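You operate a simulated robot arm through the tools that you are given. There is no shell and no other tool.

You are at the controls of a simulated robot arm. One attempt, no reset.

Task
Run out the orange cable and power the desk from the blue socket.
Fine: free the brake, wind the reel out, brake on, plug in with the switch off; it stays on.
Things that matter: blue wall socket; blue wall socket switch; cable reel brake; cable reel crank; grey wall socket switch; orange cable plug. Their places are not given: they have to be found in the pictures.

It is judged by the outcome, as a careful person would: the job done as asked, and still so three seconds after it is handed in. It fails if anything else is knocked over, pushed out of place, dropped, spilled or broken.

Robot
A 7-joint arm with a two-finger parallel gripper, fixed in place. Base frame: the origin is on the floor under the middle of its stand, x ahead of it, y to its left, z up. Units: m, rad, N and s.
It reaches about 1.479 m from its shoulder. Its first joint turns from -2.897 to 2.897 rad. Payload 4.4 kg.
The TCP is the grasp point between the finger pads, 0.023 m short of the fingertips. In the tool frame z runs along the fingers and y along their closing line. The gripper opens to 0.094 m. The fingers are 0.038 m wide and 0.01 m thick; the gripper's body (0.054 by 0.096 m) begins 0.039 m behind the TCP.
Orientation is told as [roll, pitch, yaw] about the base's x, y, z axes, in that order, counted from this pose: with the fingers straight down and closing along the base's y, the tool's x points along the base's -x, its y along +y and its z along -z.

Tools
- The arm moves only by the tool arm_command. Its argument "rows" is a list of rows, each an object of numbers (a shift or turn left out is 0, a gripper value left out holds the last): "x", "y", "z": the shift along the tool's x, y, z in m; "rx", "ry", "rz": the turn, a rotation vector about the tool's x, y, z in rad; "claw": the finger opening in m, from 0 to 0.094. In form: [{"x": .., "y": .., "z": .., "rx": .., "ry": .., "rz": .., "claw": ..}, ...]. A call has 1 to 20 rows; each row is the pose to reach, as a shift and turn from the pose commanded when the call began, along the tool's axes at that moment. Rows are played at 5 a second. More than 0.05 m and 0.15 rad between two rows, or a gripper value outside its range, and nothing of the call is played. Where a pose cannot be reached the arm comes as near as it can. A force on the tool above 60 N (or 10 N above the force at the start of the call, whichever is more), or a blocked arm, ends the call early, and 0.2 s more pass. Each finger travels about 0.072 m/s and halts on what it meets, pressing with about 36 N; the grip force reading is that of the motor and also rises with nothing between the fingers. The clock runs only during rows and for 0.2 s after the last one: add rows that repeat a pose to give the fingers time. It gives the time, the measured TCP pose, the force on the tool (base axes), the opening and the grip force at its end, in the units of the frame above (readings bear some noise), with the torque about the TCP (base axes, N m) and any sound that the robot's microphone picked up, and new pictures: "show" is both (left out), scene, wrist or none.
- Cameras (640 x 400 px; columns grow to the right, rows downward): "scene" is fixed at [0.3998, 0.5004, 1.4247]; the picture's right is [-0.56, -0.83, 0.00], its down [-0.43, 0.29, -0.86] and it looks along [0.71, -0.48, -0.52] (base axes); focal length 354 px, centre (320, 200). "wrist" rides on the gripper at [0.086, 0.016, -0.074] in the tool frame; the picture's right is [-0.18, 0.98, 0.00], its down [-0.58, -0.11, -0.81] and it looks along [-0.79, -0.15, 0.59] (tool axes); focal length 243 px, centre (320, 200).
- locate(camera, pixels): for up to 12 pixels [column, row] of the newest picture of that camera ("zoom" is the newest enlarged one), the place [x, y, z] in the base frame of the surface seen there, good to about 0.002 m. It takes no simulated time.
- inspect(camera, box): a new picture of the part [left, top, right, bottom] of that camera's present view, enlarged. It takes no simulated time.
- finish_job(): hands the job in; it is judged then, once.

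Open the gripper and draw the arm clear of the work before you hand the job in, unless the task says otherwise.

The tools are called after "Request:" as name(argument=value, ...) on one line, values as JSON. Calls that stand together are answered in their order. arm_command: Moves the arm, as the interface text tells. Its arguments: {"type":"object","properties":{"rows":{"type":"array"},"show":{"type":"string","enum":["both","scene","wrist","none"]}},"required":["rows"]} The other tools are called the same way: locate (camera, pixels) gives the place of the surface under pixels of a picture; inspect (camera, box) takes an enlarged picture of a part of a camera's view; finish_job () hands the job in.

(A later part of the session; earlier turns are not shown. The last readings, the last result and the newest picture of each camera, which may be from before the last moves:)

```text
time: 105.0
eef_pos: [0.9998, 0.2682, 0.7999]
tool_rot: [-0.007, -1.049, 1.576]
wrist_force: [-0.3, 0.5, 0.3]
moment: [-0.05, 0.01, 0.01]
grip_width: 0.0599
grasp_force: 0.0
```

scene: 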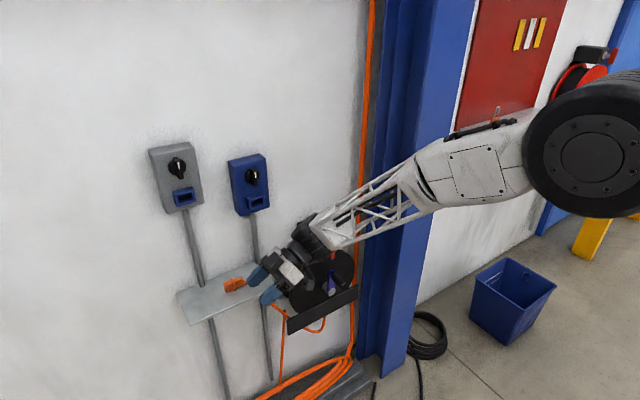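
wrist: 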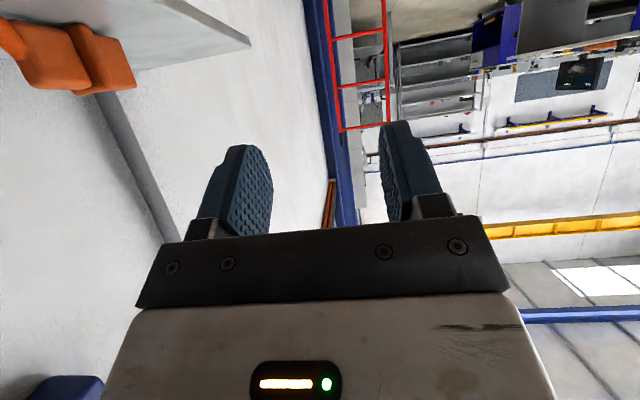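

Reachable without limits. Before moving in, I locate points along the forearm and hand to check clearance to the brake and reel when shifted +0.12 in x.

Request:
locate(camera="scene", pixels=[[318, 240], [335, 245], [350, 235], [375, 210], [400, 210], [425, 185], [300, 240], [310, 228], [300, 265], [285, 270], [320, 255], [340, 220]])

Request:
inspect(camera="scene", box=[220, 180, 380, 320])

```text
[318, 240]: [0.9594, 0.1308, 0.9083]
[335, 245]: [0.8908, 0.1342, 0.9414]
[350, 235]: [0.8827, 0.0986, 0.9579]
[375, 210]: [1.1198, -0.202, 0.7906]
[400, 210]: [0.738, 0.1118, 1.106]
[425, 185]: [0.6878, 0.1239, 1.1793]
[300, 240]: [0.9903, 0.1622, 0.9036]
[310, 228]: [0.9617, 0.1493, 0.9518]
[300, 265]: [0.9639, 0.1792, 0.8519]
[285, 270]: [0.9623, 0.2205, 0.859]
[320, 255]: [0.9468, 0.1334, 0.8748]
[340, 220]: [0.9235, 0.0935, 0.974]
```

```text
2.86 times, centred on (300, 250) of scene
```

zoom: 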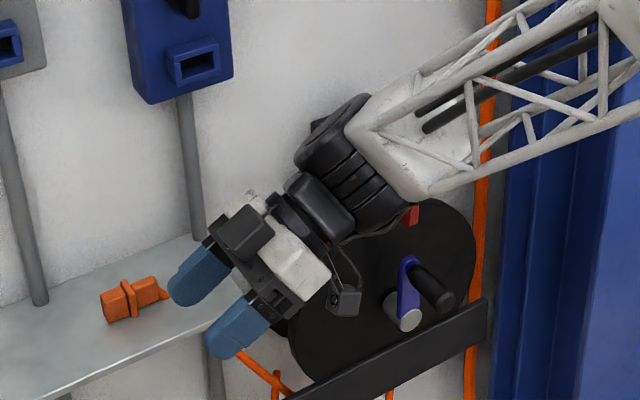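

I locate the blue box's lower corners to see the clearance.

Request:
locate(camera="scene", pixels=[[268, 205], [268, 207], [240, 213], [241, 215], [254, 211], [262, 208], [232, 162], [267, 165], [258, 222], [262, 240]])

Request:
inspect(camera="scene", box=[215, 140, 295, 230])

```text
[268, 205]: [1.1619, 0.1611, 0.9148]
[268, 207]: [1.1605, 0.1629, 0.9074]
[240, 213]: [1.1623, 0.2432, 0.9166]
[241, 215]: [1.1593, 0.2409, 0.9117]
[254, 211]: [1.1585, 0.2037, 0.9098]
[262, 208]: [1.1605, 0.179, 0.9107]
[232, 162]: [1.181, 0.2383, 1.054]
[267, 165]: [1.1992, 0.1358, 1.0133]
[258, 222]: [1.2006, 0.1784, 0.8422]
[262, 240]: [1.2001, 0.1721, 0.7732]
```

```text
4.44 times, centred on (255, 185) of scene
```

zoom: 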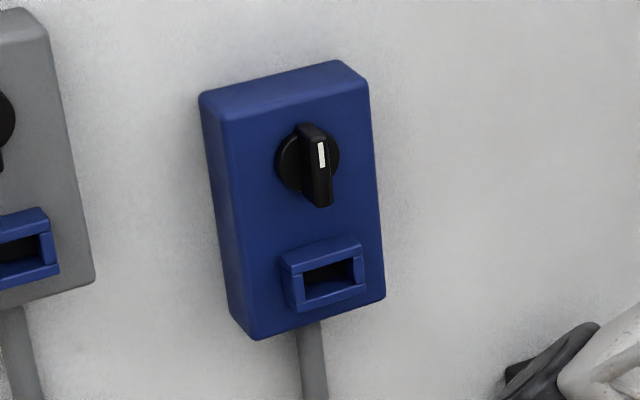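

The blue box spans y 0.161–0.243 with its bottom at z≈0.908; the leaning hand should clear it. The camera boom will hang near the cable by the shelf edge, so I locate that cable too.

Request:
inspect(camera="scene", box=[215, 255, 345, 345])

Request:
locate(camera="scene", pixels=[[266, 298], [272, 302], [280, 308], [286, 313], [282, 325], [281, 345], [270, 287], [240, 305], [252, 290], [246, 284]])

```text
4.44 times, centred on (280, 300) of scene
```

zoom: 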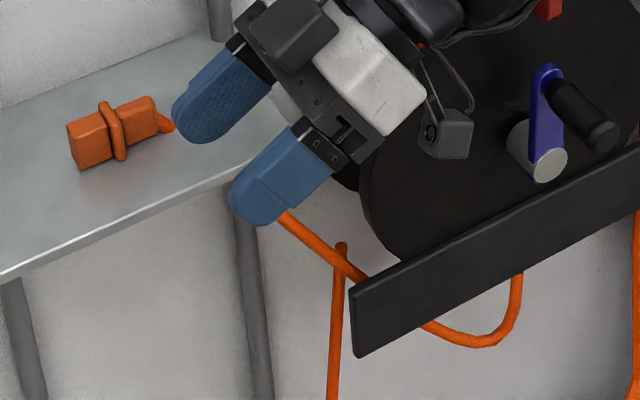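

```text
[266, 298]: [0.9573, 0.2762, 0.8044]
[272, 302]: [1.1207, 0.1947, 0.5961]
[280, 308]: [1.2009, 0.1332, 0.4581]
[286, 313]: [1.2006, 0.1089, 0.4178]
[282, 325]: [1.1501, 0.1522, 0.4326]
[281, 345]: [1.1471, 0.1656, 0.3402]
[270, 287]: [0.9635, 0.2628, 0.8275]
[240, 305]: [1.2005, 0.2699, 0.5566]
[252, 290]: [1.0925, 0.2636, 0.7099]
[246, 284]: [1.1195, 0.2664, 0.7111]
```

The cable is well away from the boom. I locate more points on the wrist housing's wall-side rim for the clearance to the blue box.

Request:
locate(camera="scene", pixels=[[297, 222], [305, 216], [294, 231], [301, 219], [308, 214], [298, 236], [292, 238], [285, 246], [279, 250], [276, 258]])

Request:
inspect(camera="scene", box=[255, 200, 345, 290])

```text
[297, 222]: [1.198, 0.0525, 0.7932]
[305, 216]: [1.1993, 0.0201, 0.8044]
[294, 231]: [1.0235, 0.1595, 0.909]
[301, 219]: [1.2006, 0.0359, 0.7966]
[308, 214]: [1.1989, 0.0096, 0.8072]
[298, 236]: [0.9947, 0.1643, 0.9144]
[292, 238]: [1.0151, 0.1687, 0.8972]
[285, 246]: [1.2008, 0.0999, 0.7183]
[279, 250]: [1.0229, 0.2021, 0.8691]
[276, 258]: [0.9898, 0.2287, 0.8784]
```

```text
4.44 times, centred on (300, 245) of scene
```

zoom: 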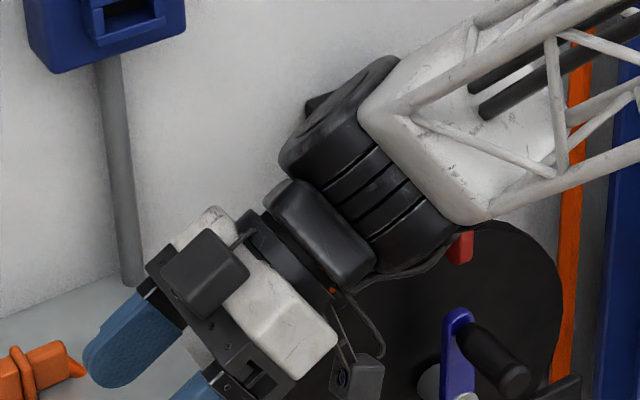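

The wrist housing is a cylinder (r≈0.054) centred ~(−0.158 y, +0.11 z) from the TCP, which keeps ≥2 cm from both the blue box and the brake box. I lower a bit in front of the shelf, then move in over the plug's cable end.

Request:
arm_command(rows=[{"x": 0.0175, "y": 0, "z": -0.0003}, {"x": 0.035, "y": 0, "z": -0.0007}, {"x": 0.035, "y": -0.03, "z": -0.0007}, {"x": 0.035, "y": -0.06, "z": -0.0007}, {"x": 0.035, "y": -0.09, "z": -0.0007}, {"x": 0.035, "y": -0.123, "z": -0.0007}, {"x": 0.035, "y": -0.123, "z": -0.0007}], show="both")

Request:
inspect(camera="scene", box=[200, 220, 300, 310])

```text
time: 106.3
eef_pos: [1.095, 0.2495, 0.7702]
tool_rot: [0.03, -1.05, 1.546]
wrist_force: [-76.2, -9.8, 42.0]
moment: [-4.92, 3.7, -8.13]
grip_width: 0.06
grasp_force: 0.1
stopped in row 6: the force on the tool passed its limit at 203 N (the readings are from after the stop); the commanded pose is now the measured one
```

scene: 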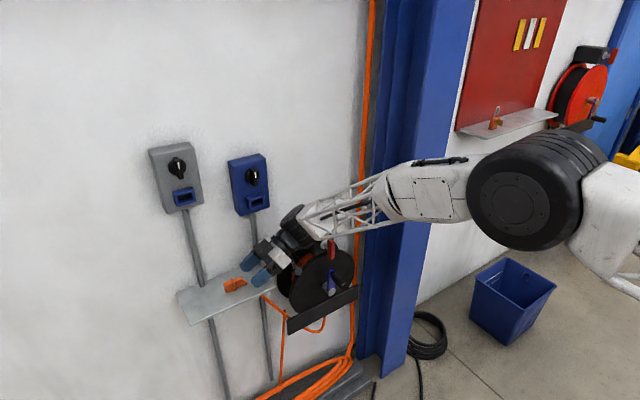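
wrist: 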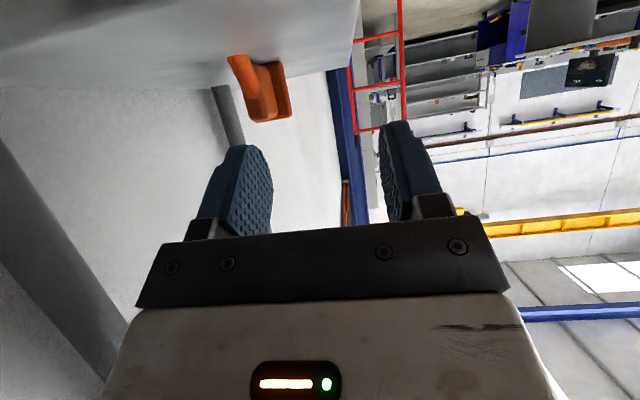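

```text
4.44 times, centred on (250, 265) of scene
```

zoom: 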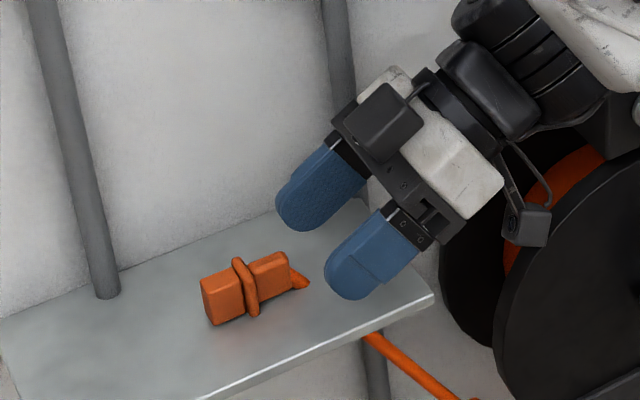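

The camera boom hit the reel flange (the contact computes to about (1.097, 0.143, 0.725)) — I must back off at once and then flip the hand so the camera is on the upper side.

Request:
arm_command(rows=[{"y": 0.03}, {"y": 0.065}, {"y": 0.1}, {"y": 0.13, "x": -0.03}, {"y": 0.15, "x": -0.06}], show="both")

Request:
inspect(camera="scene", box=[230, 205, 372, 340])

```text
time: 107.5
eef_pos: [0.9449, 0.2769, 0.8229]
tool_rot: [0.029, -1.047, 1.546]
wrist_force: [-0.4, -0.1, -0.5]
moment: [0.04, 0.01, -0.03]
grip_width: 0.0598
grasp_force: 0.1
```

scene: 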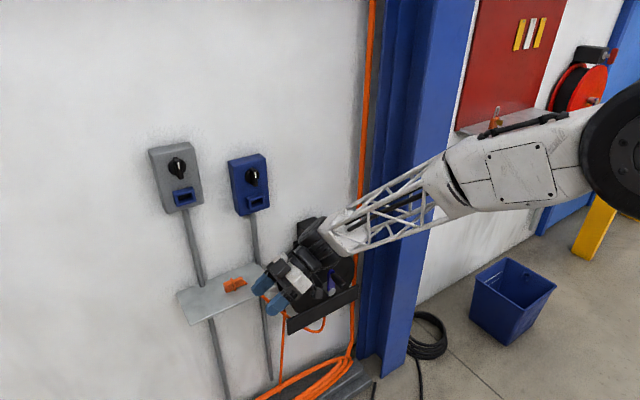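
wrist: 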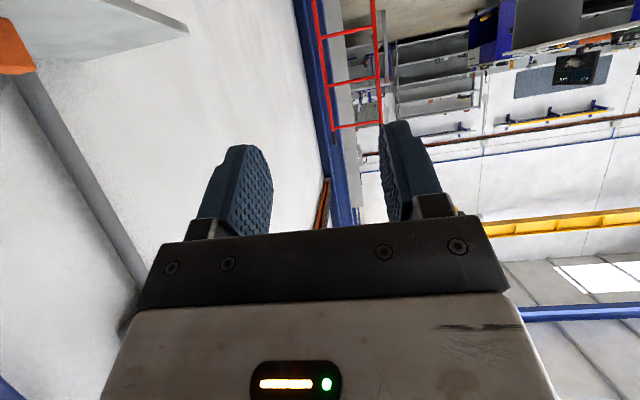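

```text
2.96 times, centred on (301, 272) of scene
```

zoom: 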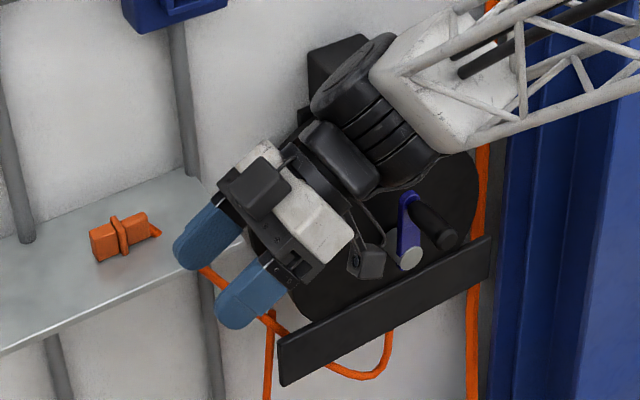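

Clear again, nothing displaced. I raise the hand and roll it by -π in two calls so the camera ends up on the upper side.

Request:
arm_command(rows=[{"x": -0.0345, "y": 0.015, "z": -0.02}, {"x": -0.069, "y": 0.03, "z": -0.04}, {"x": -0.069, "y": 0.03, "z": -0.04, "rz": -0.14}, {"x": -0.069, "y": 0.03, "z": -0.04, "rz": -0.28}, {"x": -0.069, "y": 0.03, "z": -0.04, "rz": -0.42}, {"x": -0.069, "y": 0.03, "z": -0.04, "rz": -0.56}, {"x": -0.069, "y": 0.03, "z": -0.04, "rz": -0.7}, {"x": -0.069, "y": 0.03, "z": -0.04, "rz": -0.84}, {"x": -0.069, "y": 0.03, "z": -0.04, "rz": -0.98}, {"x": -0.069, "y": 0.03, "z": -0.04, "rz": -1.12}, {"x": -0.069, "y": 0.03, "z": -0.04, "rz": -1.26}, {"x": -0.069, "y": 0.03, "z": -0.04, "rz": -1.4}, {"x": -0.069, "y": 0.03, "z": -0.04, "rz": -1.54}], show="none")

Request:
arm_command(rows=[{"rz": -0.14}, {"rz": -0.28}, {"rz": -0.42}, {"rz": -0.56}, {"rz": -0.7}, {"rz": -0.84}, {"rz": -0.98}, {"rz": -1.12}, {"rz": -1.26}, {"rz": -1.4}, {"rz": -1.54}, {"rz": -1.58}], show="both")

```text
time: 110.3
eef_pos: [0.981, 0.3136, 0.9528]
tool_rot: [-1.0, -0.218, 3.018]
wrist_force: [-0.1, -1.3, -0.3]
moment: [0.04, -0.02, -0.01]
grip_width: 0.0601
grasp_force: 0.1
out of reach, approached as far as the arm can: row 11, 12, 13
```

```text
time: 112.9
eef_pos: [0.962, 0.5158, 0.9838]
tool_rot: [-0.447, 0.567, -3.09]
wrist_force: [0.0, 0.4, -0.8]
moment: [0.02, 0.01, -0.01]
grip_width: 0.06
grasp_force: 0.0
out of reach, approached as far as the arm can: row 1, 2, 3, 4, 5, 6, 7, 8, 9, 10, 11, 12
```

scene: 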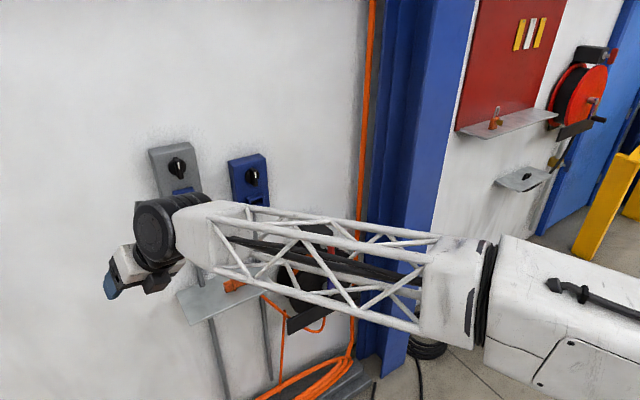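
wrist: 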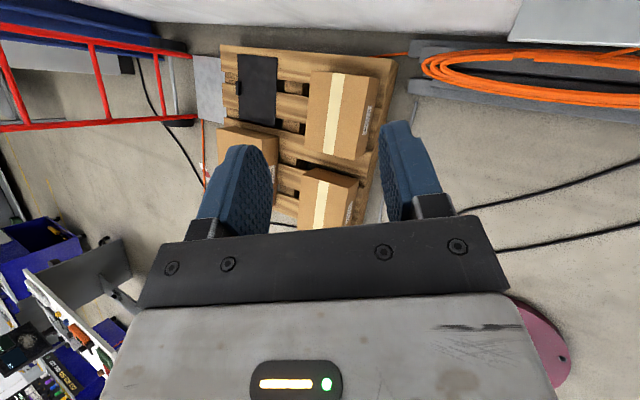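

The wrist roll limit prevents that flip. New plan: keep the camera on the low/right side but tilt less (40°) and keep the hand further from the wall (x≈1.09), letting the closing fingers drag the plug to centre; that clears both reel and blue box. I first recover to that orientation at a free hover point (0.98, 0.268, 0.85).

Request:
arm_command(rows=[{"x": -0.0044, "y": 0.0184, "z": -0.0002, "rx": -0.0121, "ry": -0.0373, "rz": 0.1255}, {"x": -0.0088, "y": 0.0367, "z": -0.0003, "rx": -0.0242, "ry": -0.0746, "rz": 0.251}, {"x": -0.0132, "y": 0.0551, "z": -0.0005, "rx": -0.0363, "ry": -0.112, "rz": 0.3765}, {"x": -0.0176, "y": 0.0734, "z": -0.0006, "rx": -0.0484, "ry": -0.1493, "rz": 0.502}, {"x": -0.022, "y": 0.0918, "z": -0.0008, "rx": -0.0605, "ry": -0.1866, "rz": 0.6274}, {"x": -0.0264, "y": 0.1101, "z": -0.001, "rx": -0.0726, "ry": -0.2239, "rz": 0.7529}, {"x": -0.0308, "y": 0.1285, "z": -0.0011, "rx": -0.0847, "ry": -0.2612, "rz": 0.8784}, {"x": -0.0352, "y": 0.1468, "z": -0.0013, "rx": -0.0967, "ry": -0.2986, "rz": 1.0039}, {"x": -0.0396, "y": 0.1652, "z": -0.0014, "rx": -0.1088, "ry": -0.3359, "rz": 1.1294}, {"x": -0.044, "y": 0.1835, "z": -0.0016, "rx": -0.1209, "ry": -0.3732, "rz": 1.2549}, {"x": -0.0484, "y": 0.2019, "z": -0.0018, "rx": -0.133, "ry": -0.4105, "rz": 1.3804}, {"x": -0.0528, "y": 0.2202, "z": -0.0019, "rx": -0.1451, "ry": -0.4478, "rz": 1.5058}, {"x": -0.0572, "y": 0.2386, "z": -0.0021, "rx": -0.1572, "ry": -0.4852, "rz": 1.6313}, {"x": -0.0616, "y": 0.2569, "z": -0.0022, "rx": -0.1693, "ry": -0.5225, "rz": 1.7568}, {"x": -0.066, "y": 0.2753, "z": -0.0024, "rx": -0.1814, "ry": -0.5598, "rz": 1.8823}], show="both")

```text
time: 116.1
eef_pos: [0.978, 0.272, 0.8546]
tool_rot: [0.006, -0.701, 1.567]
wrist_force: [0.5, -0.6, -0.3]
moment: [-0.01, 0.0, -0.02]
grip_width: 0.0601
grasp_force: 0.0
```

scene: 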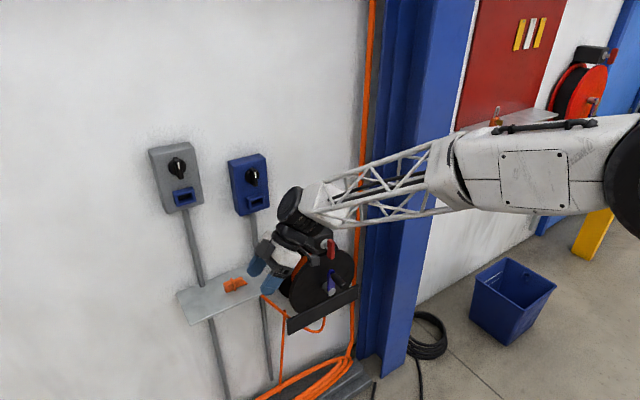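
wrist: 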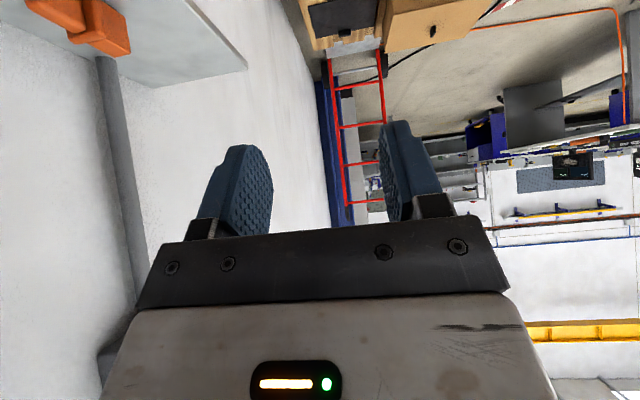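

Recovered at 40° tilt. I locate the wrist housing again in this pose to verify the clearances before moving over the shelf.

Request:
locate(camera="scene", pixels=[[282, 205], [290, 190], [298, 200], [290, 215], [300, 190], [310, 240], [268, 248], [295, 255], [320, 205], [305, 222]])

Request:
inspect(camera="scene", box=[220, 170, 350, 310])

```text
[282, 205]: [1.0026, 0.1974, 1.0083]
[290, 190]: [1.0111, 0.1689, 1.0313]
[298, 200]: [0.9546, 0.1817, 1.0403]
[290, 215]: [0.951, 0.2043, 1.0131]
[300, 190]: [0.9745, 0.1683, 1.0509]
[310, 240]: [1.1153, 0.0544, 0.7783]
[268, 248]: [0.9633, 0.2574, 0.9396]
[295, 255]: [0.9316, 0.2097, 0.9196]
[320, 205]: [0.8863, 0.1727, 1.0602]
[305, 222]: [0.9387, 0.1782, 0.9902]
```

```text
2.86 times, centred on (285, 240) of scene
```

zoom: 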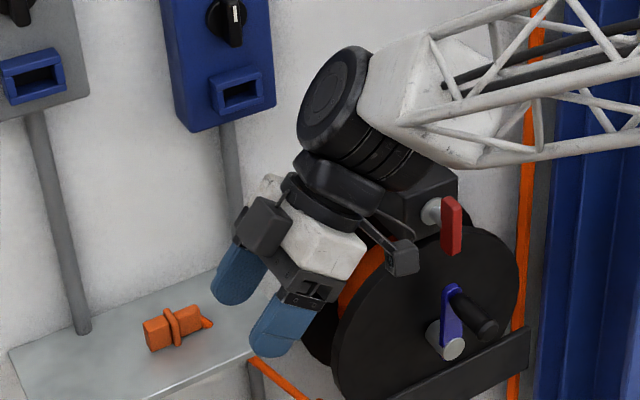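

The housing's wall-side cap is only 0.03 beyond the TCP in x, so x≈1.09 is clear of everything. I open fully, lower in front of the shelf, and move in over the cable end of the plug.

Request:
arm_command(rows=[{"x": 0.024, "y": -0.001, "z": 0.025, "claw": 0.094}, {"x": 0.0483, "y": -0.002, "z": 0.0503, "claw": 0.094}, {"x": 0.0483, "y": -0.03, "z": 0.0503, "claw": 0.094}, {"x": 0.0483, "y": -0.06, "z": 0.0503, "claw": 0.094}, {"x": 0.0483, "y": -0.09, "z": 0.0503, "claw": 0.094}, {"x": 0.0483, "y": -0.114, "z": 0.0503, "claw": 0.094}, {"x": 0.0483, "y": -0.114, "z": 0.0503, "claw": 0.094}], show="both")

Request:
inspect(camera="scene", box=[200, 190, 330, 310])

```text
time: 117.7
eef_pos: [1.0927, 0.2696, 0.7821]
tool_rot: [0.003, -0.7, 1.569]
wrist_force: [-0.4, 0.0, -0.2]
moment: [-0.03, 0.01, 0.0]
grip_width: 0.0941
grasp_force: 0.2
```

scene: 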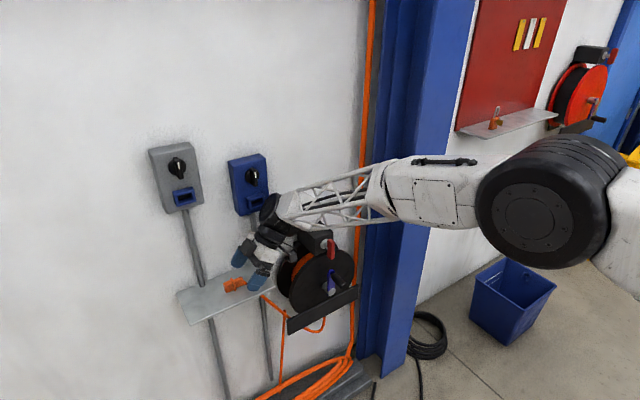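
wrist: 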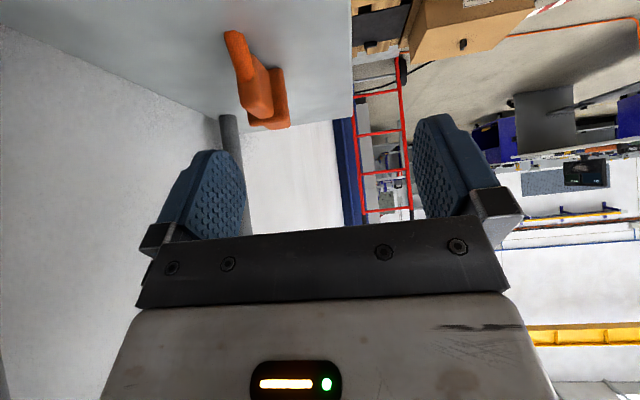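

```text
3.33 times, centred on (265, 250) of scene
```

zoom: 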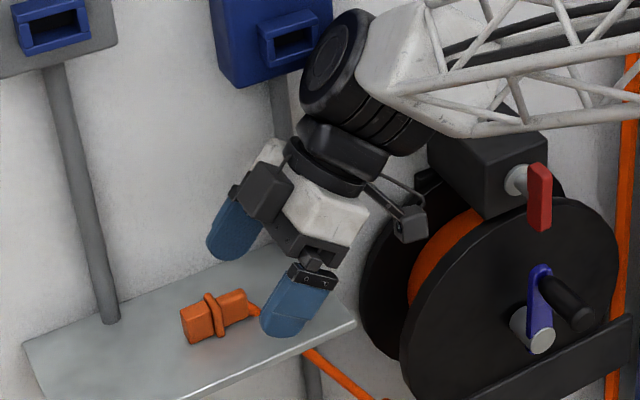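

In place above, no contact. I zoom on the plug from the wrist to refine its rear body/flange positions.

Request:
inspect(camera="wrist", box=[200, 10, 330, 150])

Request:
inspect(camera="scene", box=[218, 268, 258, 300])

```text
2.86 times, centred on (265, 80) of wrist
```

zoom: 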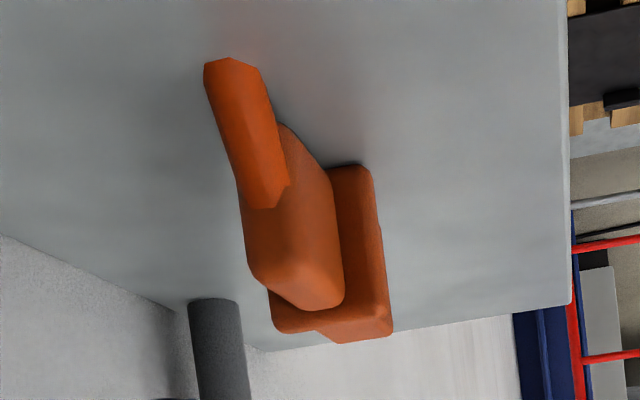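

```text
12.50 times, centred on (238, 284) of scene
```

zoom: 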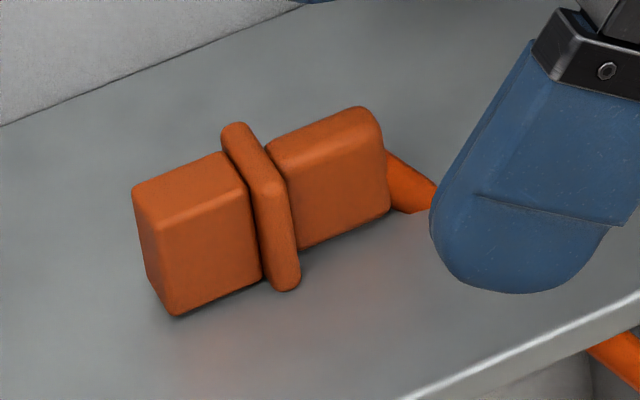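

Request:
locate(camera="zoom", pixels=[[290, 185], [305, 235], [380, 200], [375, 150], [340, 190], [340, 130], [275, 150], [360, 112], [235, 130], [270, 170], [290, 270], [400, 180]])

Request:
locate(camera="wrist", pixels=[[275, 85], [255, 95], [262, 110], [280, 75], [288, 110], [284, 90], [266, 115], [250, 70], [278, 100]])

```text
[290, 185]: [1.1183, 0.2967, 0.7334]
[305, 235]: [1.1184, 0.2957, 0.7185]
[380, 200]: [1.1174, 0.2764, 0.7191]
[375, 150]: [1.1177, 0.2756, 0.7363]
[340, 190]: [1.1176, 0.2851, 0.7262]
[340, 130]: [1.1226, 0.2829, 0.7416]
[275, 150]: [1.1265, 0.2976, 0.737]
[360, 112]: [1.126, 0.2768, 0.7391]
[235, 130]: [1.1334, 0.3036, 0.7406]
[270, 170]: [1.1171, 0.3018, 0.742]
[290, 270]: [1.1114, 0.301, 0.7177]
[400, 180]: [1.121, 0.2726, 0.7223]
```

```text
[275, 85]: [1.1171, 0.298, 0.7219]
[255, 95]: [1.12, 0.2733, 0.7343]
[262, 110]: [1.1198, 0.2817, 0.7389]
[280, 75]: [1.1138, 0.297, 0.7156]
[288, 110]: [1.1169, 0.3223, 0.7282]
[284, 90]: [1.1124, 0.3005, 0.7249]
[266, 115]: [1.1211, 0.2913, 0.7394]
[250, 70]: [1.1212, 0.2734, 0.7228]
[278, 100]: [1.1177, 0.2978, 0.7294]
```

The finger tips are rounded, so they can cover the 22 mm rear body (y 0.2755–0.298, z 0.713–0.739) well. I descend to TCP (1.0925, 0.277, 0.7375).

Request:
arm_command(rows=[{"x": 0.0118, "z": 0.0195}, {"x": 0.0185, "z": 0.031}, {"x": 0.0231, "z": 0.0388}, {"x": 0.0231, "z": 0.0388}], show="both")

Request:
inspect(camera="scene", box=[215, 240, 295, 310])

```text
time: 118.7
eef_pos: [1.0948, 0.2747, 0.7395]
tool_rot: [0.0, -0.7, 1.57]
wrist_force: [-5.0, -10.9, 16.6]
moment: [-0.36, -0.73, -0.5]
grip_width: 0.0922
grasp_force: 0.0
```

scene: 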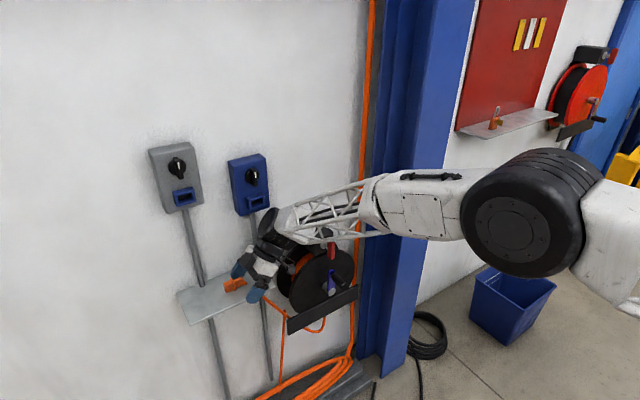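
wrist: 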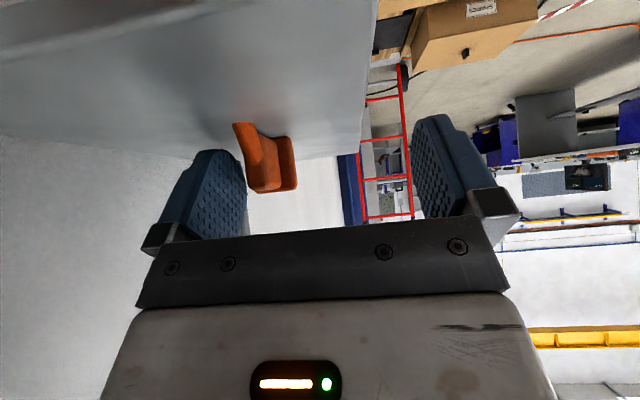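

```text
5.71 times, centred on (255, 275) of scene
```

zoom: 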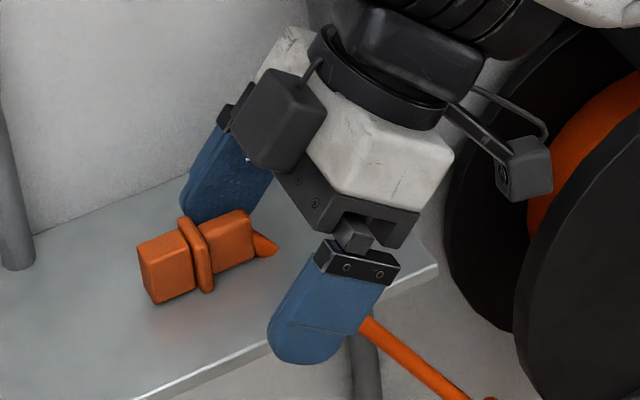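

The wall-side finger is just touching the shelf (16 N up). I lift 2 mm and shift 5 mm right so the tips stay behind the flange, then close.

Request:
arm_command(rows=[{"x": 0.0025, "z": -0.0047}, {"x": 0.0025, "z": -0.0047}], show="none")

Request:
arm_command(rows=[{"claw": 0.08}, {"claw": 0.06}, {"claw": 0.04}, {"claw": 0.03}], show="both")

Request:
inspect(camera="scene", box=[215, 240, 295, 310])

```text
time: 119.3
eef_pos: [1.0937, 0.2713, 0.739]
tool_rot: [0.005, -0.7, 1.568]
wrist_force: [0.0, 5.5, 6.1]
moment: [0.14, -0.24, 0.26]
grip_width: 0.0937
grasp_force: 0.0
```

```text
time: 120.3
eef_pos: [1.0945, 0.2726, 0.7399]
tool_rot: [0.003, -0.7, 1.569]
wrist_force: [-0.2, -0.3, 0.0]
moment: [-0.06, 0.0, -0.01]
grip_width: 0.0301
grasp_force: 0.0
```

scene: 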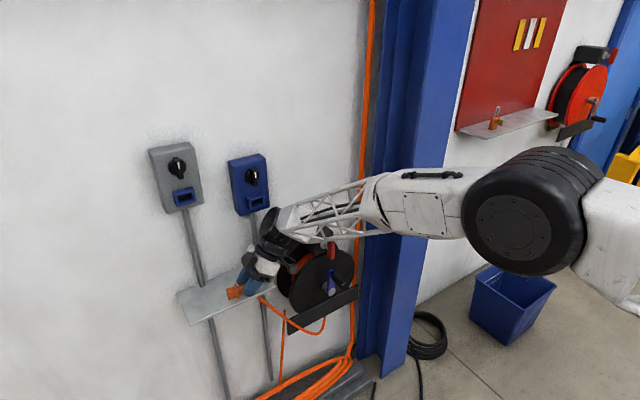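
wrist: 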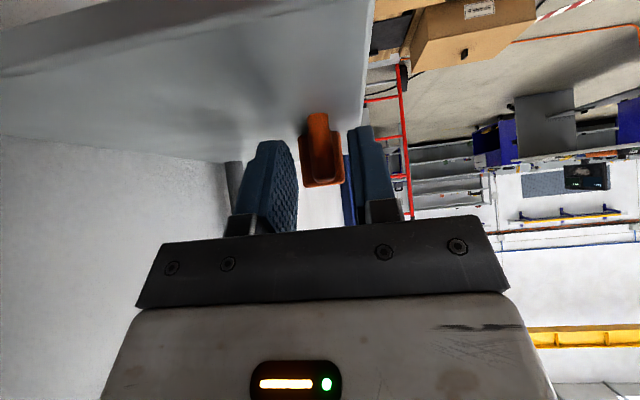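

```text
5.71 times, centred on (255, 275) of scene
```

zoom: 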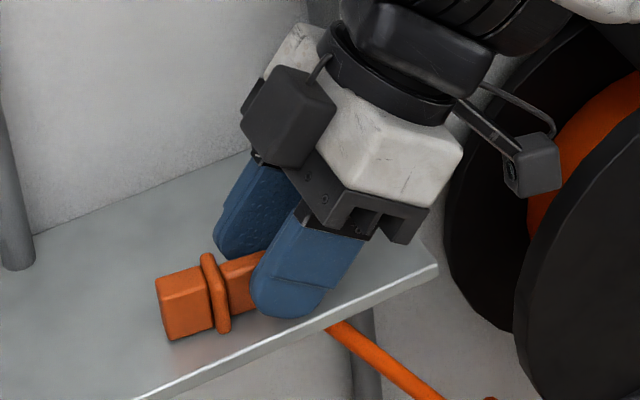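

The plug slid along with the fingers and sits between them behind the flange. I close fully on its rear body.

Request:
arm_command(rows=[{"claw": 0.018}, {"claw": 0.008}, {"claw": 0.004}, {"claw": 0.004}, {"claw": 0.004}], show="both")

Request:
inspect(camera="scene", box=[215, 240, 295, 310])

Request:
inspect(camera="wrist", box=[250, 90, 390, 230])

```text
time: 121.5
eef_pos: [1.0948, 0.27, 0.7404]
tool_rot: [0.003, -0.7, 1.57]
wrist_force: [-0.2, -0.5, -0.1]
moment: [-0.03, -0.02, 0.03]
grip_width: 0.0114
grasp_force: 36.0
```

scene: 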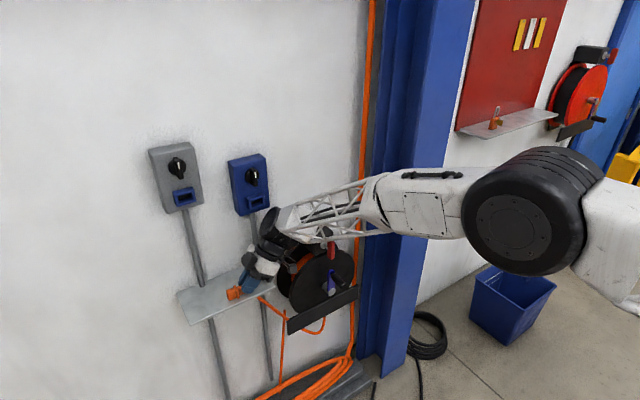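
wrist: 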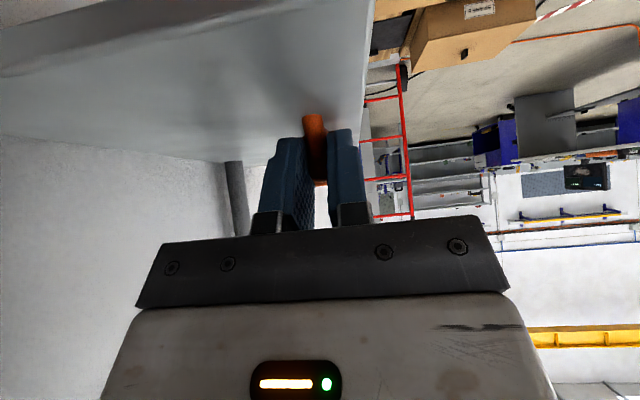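

```text
5.71 times, centred on (255, 275) of scene
```

zoom: 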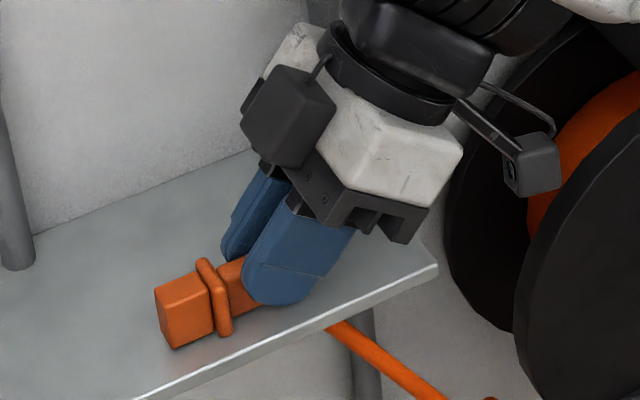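

```text
2.86 times, centred on (320, 160) of wrist
```

zoom: 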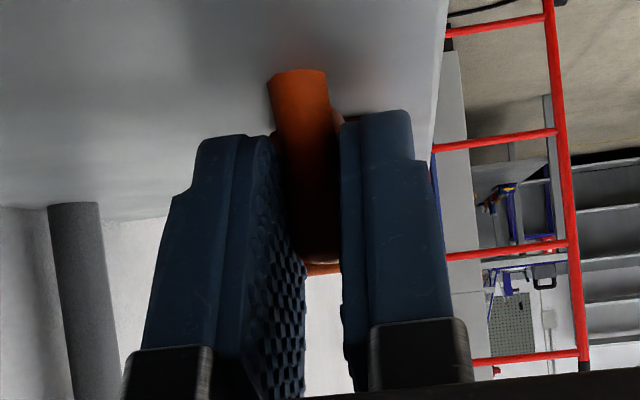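

Held at 11.4 mm with 36 N. Before lifting I measure the plug's pose relative to the TCP.

Request:
inspect(camera="scene", box=[222, 274, 262, 306])

```text
12.50 times, centred on (242, 290) of scene
```

zoom: 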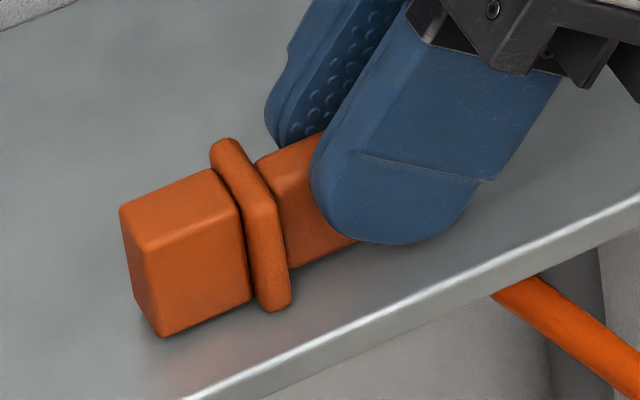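

The pads cover only the rear part; I reopen slightly, shift 4.5 mm towards the flange for a fuller grip, and close again.

Request:
arm_command(rows=[{"claw": 0.03}, {"claw": 0.03, "x": -0.0034, "z": 0.0029}, {"claw": 0.03, "x": -0.0034, "z": 0.0029}, {"claw": 0.015, "x": -0.0034, "z": 0.0029}, {"claw": 0.004, "x": -0.0034, "z": 0.0029}, {"claw": 0.004, "x": -0.0034, "z": 0.0029}, {"claw": 0.004, "x": -0.0034, "z": 0.0029}], show="both")

Request:
inspect(camera="scene", box=[222, 274, 262, 306])

```text
time: 123.1
eef_pos: [1.0945, 0.2748, 0.741]
tool_rot: [0.004, -0.7, 1.57]
wrist_force: [0.3, -1.0, 0.4]
moment: [0.0, 0.02, -0.07]
grip_width: 0.0246
grasp_force: 35.8
```

scene: 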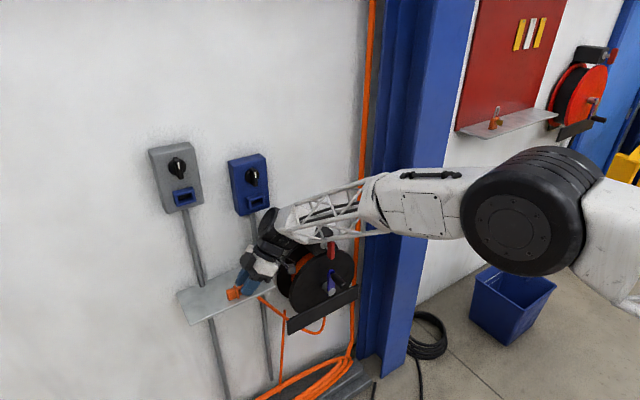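
wrist: 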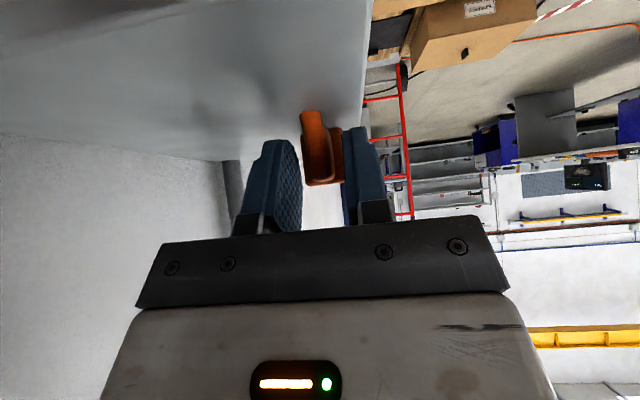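

```text
12.50 times, centred on (242, 290) of scene
```

zoom: 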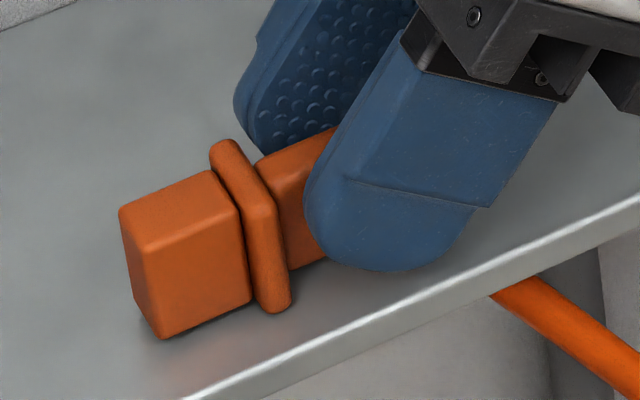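

The pads caught the flange edges (24.6 mm). I go back to the previous spot and re-grip the rear body.

Request:
arm_command(rows=[{"claw": 0.035}, {"claw": 0.035, "x": 0.0025, "z": -0.0021}, {"claw": 0.035, "x": 0.0025, "z": -0.0021}, {"claw": 0.018, "x": 0.0025, "z": -0.0021}, {"claw": 0.004, "x": 0.0025, "z": -0.0021}, {"claw": 0.004, "x": 0.0025, "z": -0.0021}, {"claw": 0.004, "x": 0.0025, "z": -0.0021}], show="both")

Request:
inspect(camera="scene", box=[222, 274, 262, 306])

```text
time: 124.7
eef_pos: [1.0939, 0.272, 0.7402]
tool_rot: [0.005, -0.701, 1.57]
wrist_force: [-0.1, 0.0, 0.6]
moment: [0.0, -0.01, -0.01]
grip_width: 0.0113
grasp_force: 35.7
```

scene: 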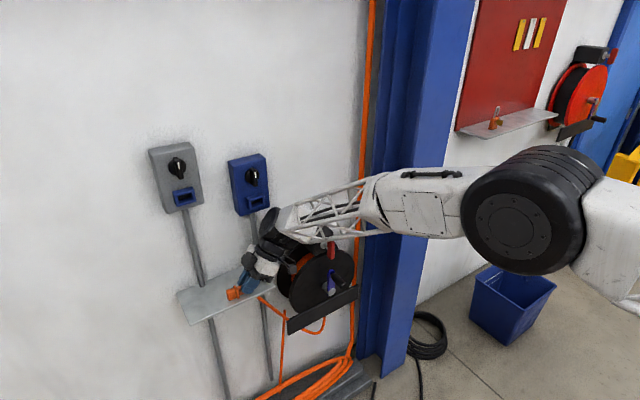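
wrist: 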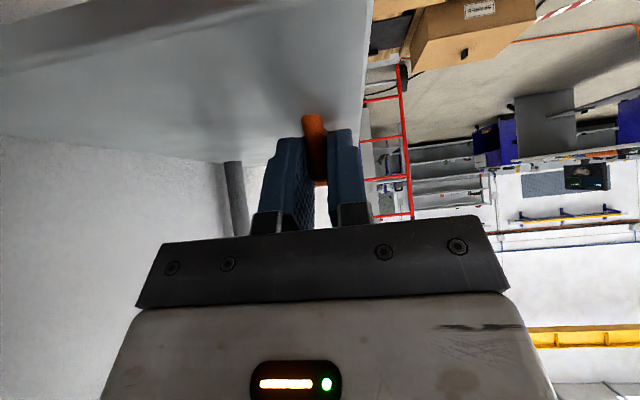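

```text
12.50 times, centred on (242, 290) of scene
```

zoom: 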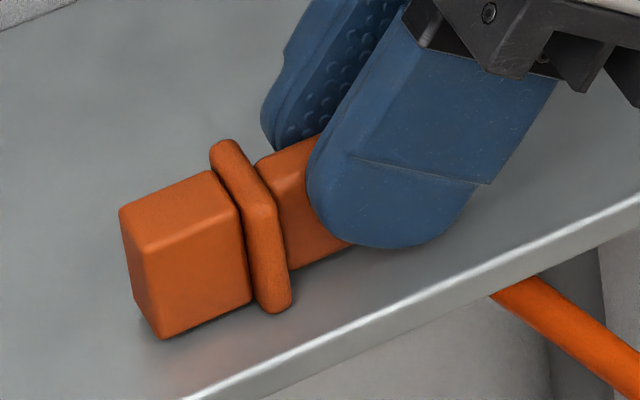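

Good grip again at 11.3 mm on the rear body. I locate the prong/flange corners to get the plug's pose relative to the TCP.

Request:
locate(camera="zoom", pixels=[[127, 215], [150, 222], [215, 178], [238, 210], [165, 328], [248, 295], [145, 300], [180, 260], [230, 250], [225, 150], [275, 300], [262, 210]])

```text
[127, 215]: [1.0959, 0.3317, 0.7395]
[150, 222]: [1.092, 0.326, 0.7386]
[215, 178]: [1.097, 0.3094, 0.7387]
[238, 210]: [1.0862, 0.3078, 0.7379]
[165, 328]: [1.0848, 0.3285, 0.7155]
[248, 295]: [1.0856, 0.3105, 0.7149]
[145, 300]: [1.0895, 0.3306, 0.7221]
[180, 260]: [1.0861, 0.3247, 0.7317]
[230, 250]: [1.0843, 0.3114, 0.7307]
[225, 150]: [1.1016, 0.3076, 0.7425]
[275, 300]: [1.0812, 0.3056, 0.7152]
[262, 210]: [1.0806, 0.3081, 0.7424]
```

The plug is aligned with y; its prong tip is at TCP + (−0.001, +0.059, −0.0136) and flange face at +0.0365. I lift it 2 cm and draw back from the shelf, watching the forces for cable tension.

Request:
arm_command(rows=[{"x": -0.0065, "z": -0.0076}, {"x": -0.0129, "z": -0.0153}, {"x": -0.0129, "z": -0.0153, "y": 0.03}, {"x": -0.0129, "z": -0.0153, "y": 0.06}, {"x": -0.0129, "z": -0.0153, "y": 0.09}, {"x": -0.0129, "z": -0.0153, "y": 0.12}], show="both")

Request:
inspect(camera="scene", box=[210, 220, 330, 330])

```text
time: 126.1
eef_pos: [0.972, 0.2702, 0.7618]
tool_rot: [0.003, -0.7, 1.568]
wrist_force: [0.7, 0.2, -0.9]
moment: [-0.01, 0.0, 0.0]
grip_width: 0.0113
grasp_force: 35.9
```

scene: 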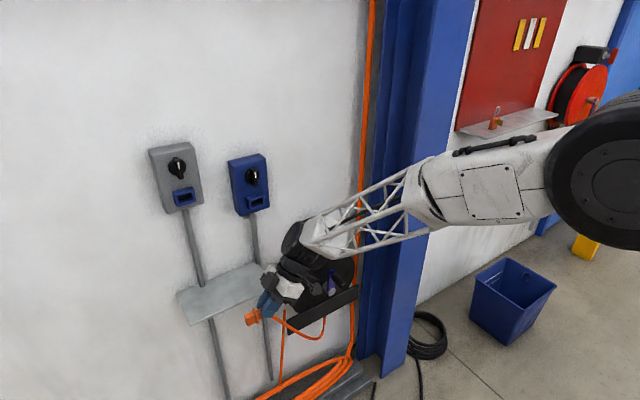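
wrist: 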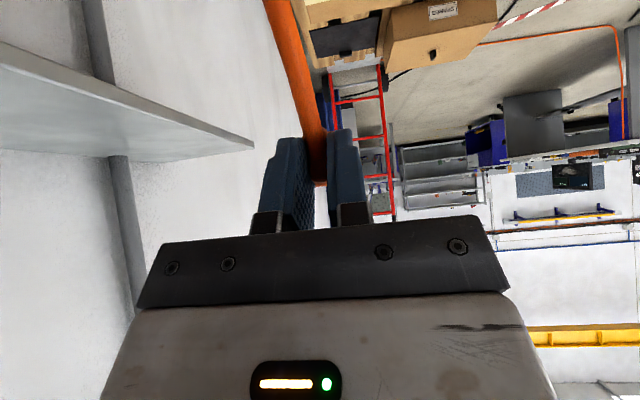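

```text
3.64 times, centred on (270, 275) of scene
```

zoom: 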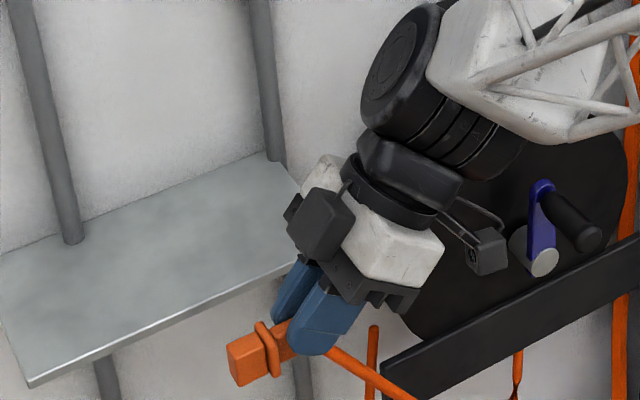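

The plug and its cable follow freely. I raise it to free space first.

Request:
arm_command(rows=[{"x": -0.0258, "y": 0.0175, "z": -0.0305}, {"x": -0.0516, "y": 0.035, "z": -0.0611}, {"x": -0.0774, "y": 0.0525, "z": -0.0916}, {"x": -0.1032, "y": 0.07, "z": -0.1222}], show="none")

Request:
arm_command(rows=[{"rx": 0.1065, "ry": 0.0756, "rz": 0.009}, {"rx": 0.213, "ry": 0.1512, "rz": 0.018}, {"rx": 0.3194, "ry": 0.2267, "rz": 0.027}, {"rx": 0.4259, "ry": 0.3023, "rz": 0.036}, {"rx": 0.5324, "ry": 0.3779, "rz": 0.045}, {"rx": 0.6389, "ry": 0.4535, "rz": 0.054}, {"rx": 0.7453, "ry": 0.529, "rz": 0.063}, {"rx": 0.8518, "ry": 0.6046, "rz": 0.072}], show="both")

```text
time: 127.1
eef_pos: [0.9008, 0.2703, 0.9215]
tool_rot: [0.005, -0.702, 1.567]
wrist_force: [0.2, -0.6, -1.6]
moment: [0.03, -0.02, -0.01]
grip_width: 0.0113
grasp_force: 36.0
```

```text
time: 128.9
eef_pos: [0.9043, 0.272, 0.922]
tool_rot: [-0.742, -0.178, 1.267]
wrist_force: [0.0, -0.4, -0.3]
moment: [0.06, 0.07, 0.0]
grip_width: 0.0111
grasp_force: 35.1
```

scene: 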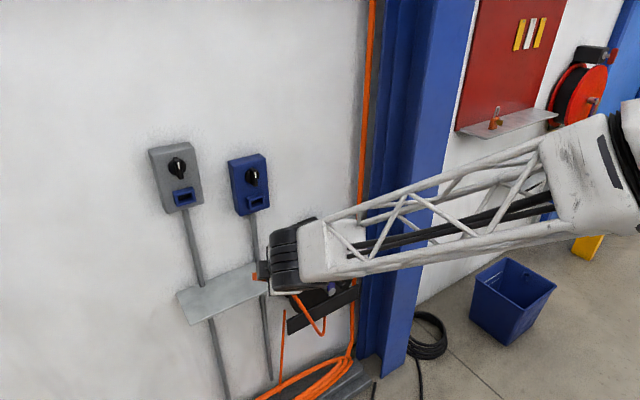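
wrist: 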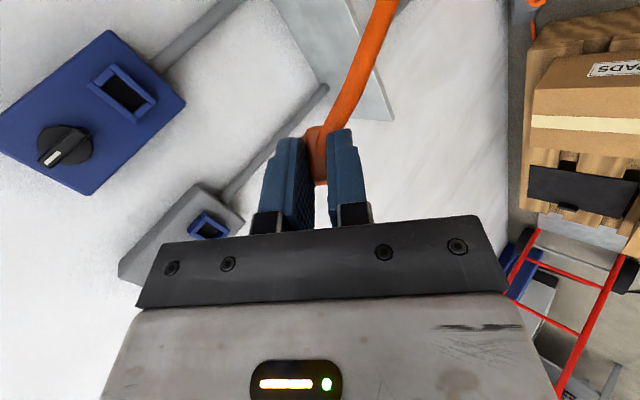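

Halfway through the reorientation with no limits hit. I finish the second half.

Request:
arm_command(rows=[{"rx": 0.1065, "ry": 0.0756, "rz": 0.009}, {"rx": 0.213, "ry": 0.1512, "rz": 0.018}, {"rx": 0.3194, "ry": 0.2267, "rz": 0.027}, {"rx": 0.4259, "ry": 0.3023, "rz": 0.036}, {"rx": 0.5324, "ry": 0.3779, "rz": 0.045}, {"rx": 0.6389, "ry": 0.4535, "rz": 0.054}, {"rx": 0.7453, "ry": 0.529, "rz": 0.063}, {"rx": 0.8518, "ry": 0.6046, "rz": 0.072}], show="both")

```text
time: 130.7
eef_pos: [0.9029, 0.2708, 0.9231]
tool_rot: [-1.571, 0.002, 0.702]
wrist_force: [0.1, -0.6, -0.7]
moment: [0.03, 0.06, 0.02]
grip_width: 0.0116
grasp_force: 35.8
```

scene: 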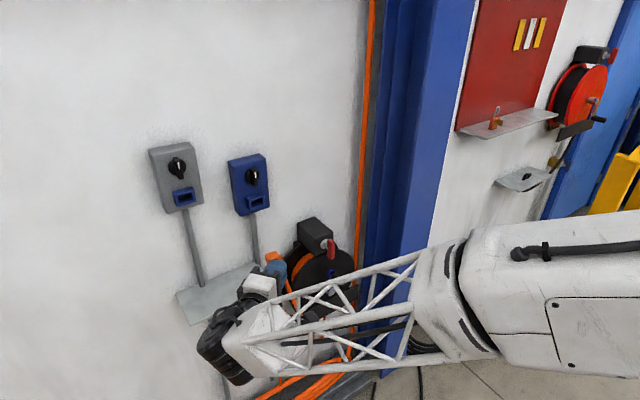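
wrist: 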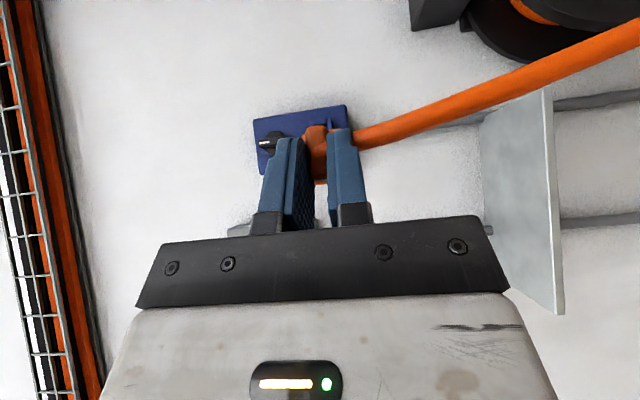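

The plug now points at the wall (+x). I check where the wrist housing and forearm are relative to the TCP for clearance to the shelf and grey box, and measure the plug tip.

Request:
locate(camera="scene", pixels=[[205, 340], [215, 360], [230, 320], [235, 340], [245, 300], [260, 285], [240, 295], [240, 375], [270, 320], [300, 300], [275, 258], [268, 262]])

Request:
inspect(camera="scene", box=[180, 230, 320, 390])

Request:
inspect(camera="scene", box=[250, 240, 300, 290])

```text
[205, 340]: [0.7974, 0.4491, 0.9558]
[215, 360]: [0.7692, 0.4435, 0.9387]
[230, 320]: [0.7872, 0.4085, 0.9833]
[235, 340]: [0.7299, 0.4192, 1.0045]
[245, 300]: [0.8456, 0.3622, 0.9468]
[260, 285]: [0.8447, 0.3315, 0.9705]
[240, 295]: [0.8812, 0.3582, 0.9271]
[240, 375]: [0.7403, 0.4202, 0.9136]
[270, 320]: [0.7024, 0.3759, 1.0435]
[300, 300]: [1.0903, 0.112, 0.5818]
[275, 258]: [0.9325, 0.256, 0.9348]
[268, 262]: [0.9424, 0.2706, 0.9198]
```

```text
2.50 times, centred on (250, 310) of scene
```

zoom: 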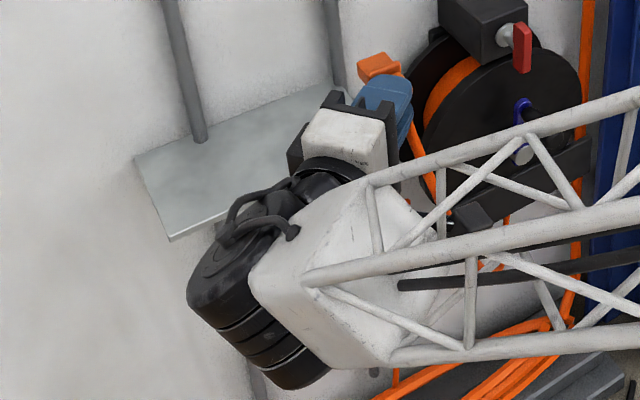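

```text
8.00 times, centred on (275, 265) of scene
```

zoom: 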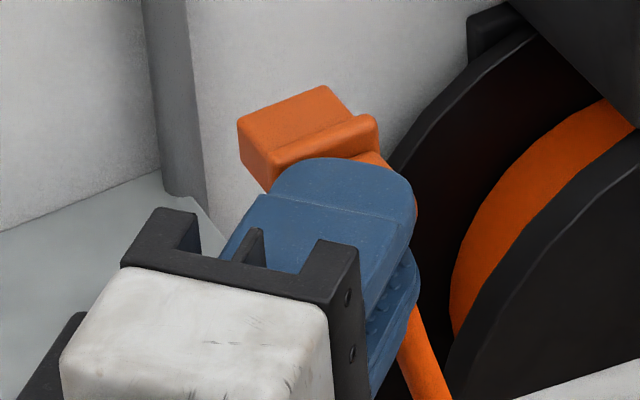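

Request:
locate(camera="zoom", pixels=[[245, 128], [325, 92], [275, 158], [345, 118], [255, 165], [270, 180], [300, 125], [375, 125], [320, 148], [370, 155], [330, 100], [290, 105]])

```text
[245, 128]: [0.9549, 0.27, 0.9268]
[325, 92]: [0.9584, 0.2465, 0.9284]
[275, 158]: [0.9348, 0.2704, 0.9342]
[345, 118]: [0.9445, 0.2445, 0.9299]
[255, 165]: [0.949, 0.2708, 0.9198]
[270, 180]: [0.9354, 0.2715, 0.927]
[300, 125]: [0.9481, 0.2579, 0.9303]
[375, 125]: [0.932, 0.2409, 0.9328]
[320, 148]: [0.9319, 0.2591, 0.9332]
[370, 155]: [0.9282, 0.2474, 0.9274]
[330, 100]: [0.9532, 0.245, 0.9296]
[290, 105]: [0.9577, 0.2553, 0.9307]
```

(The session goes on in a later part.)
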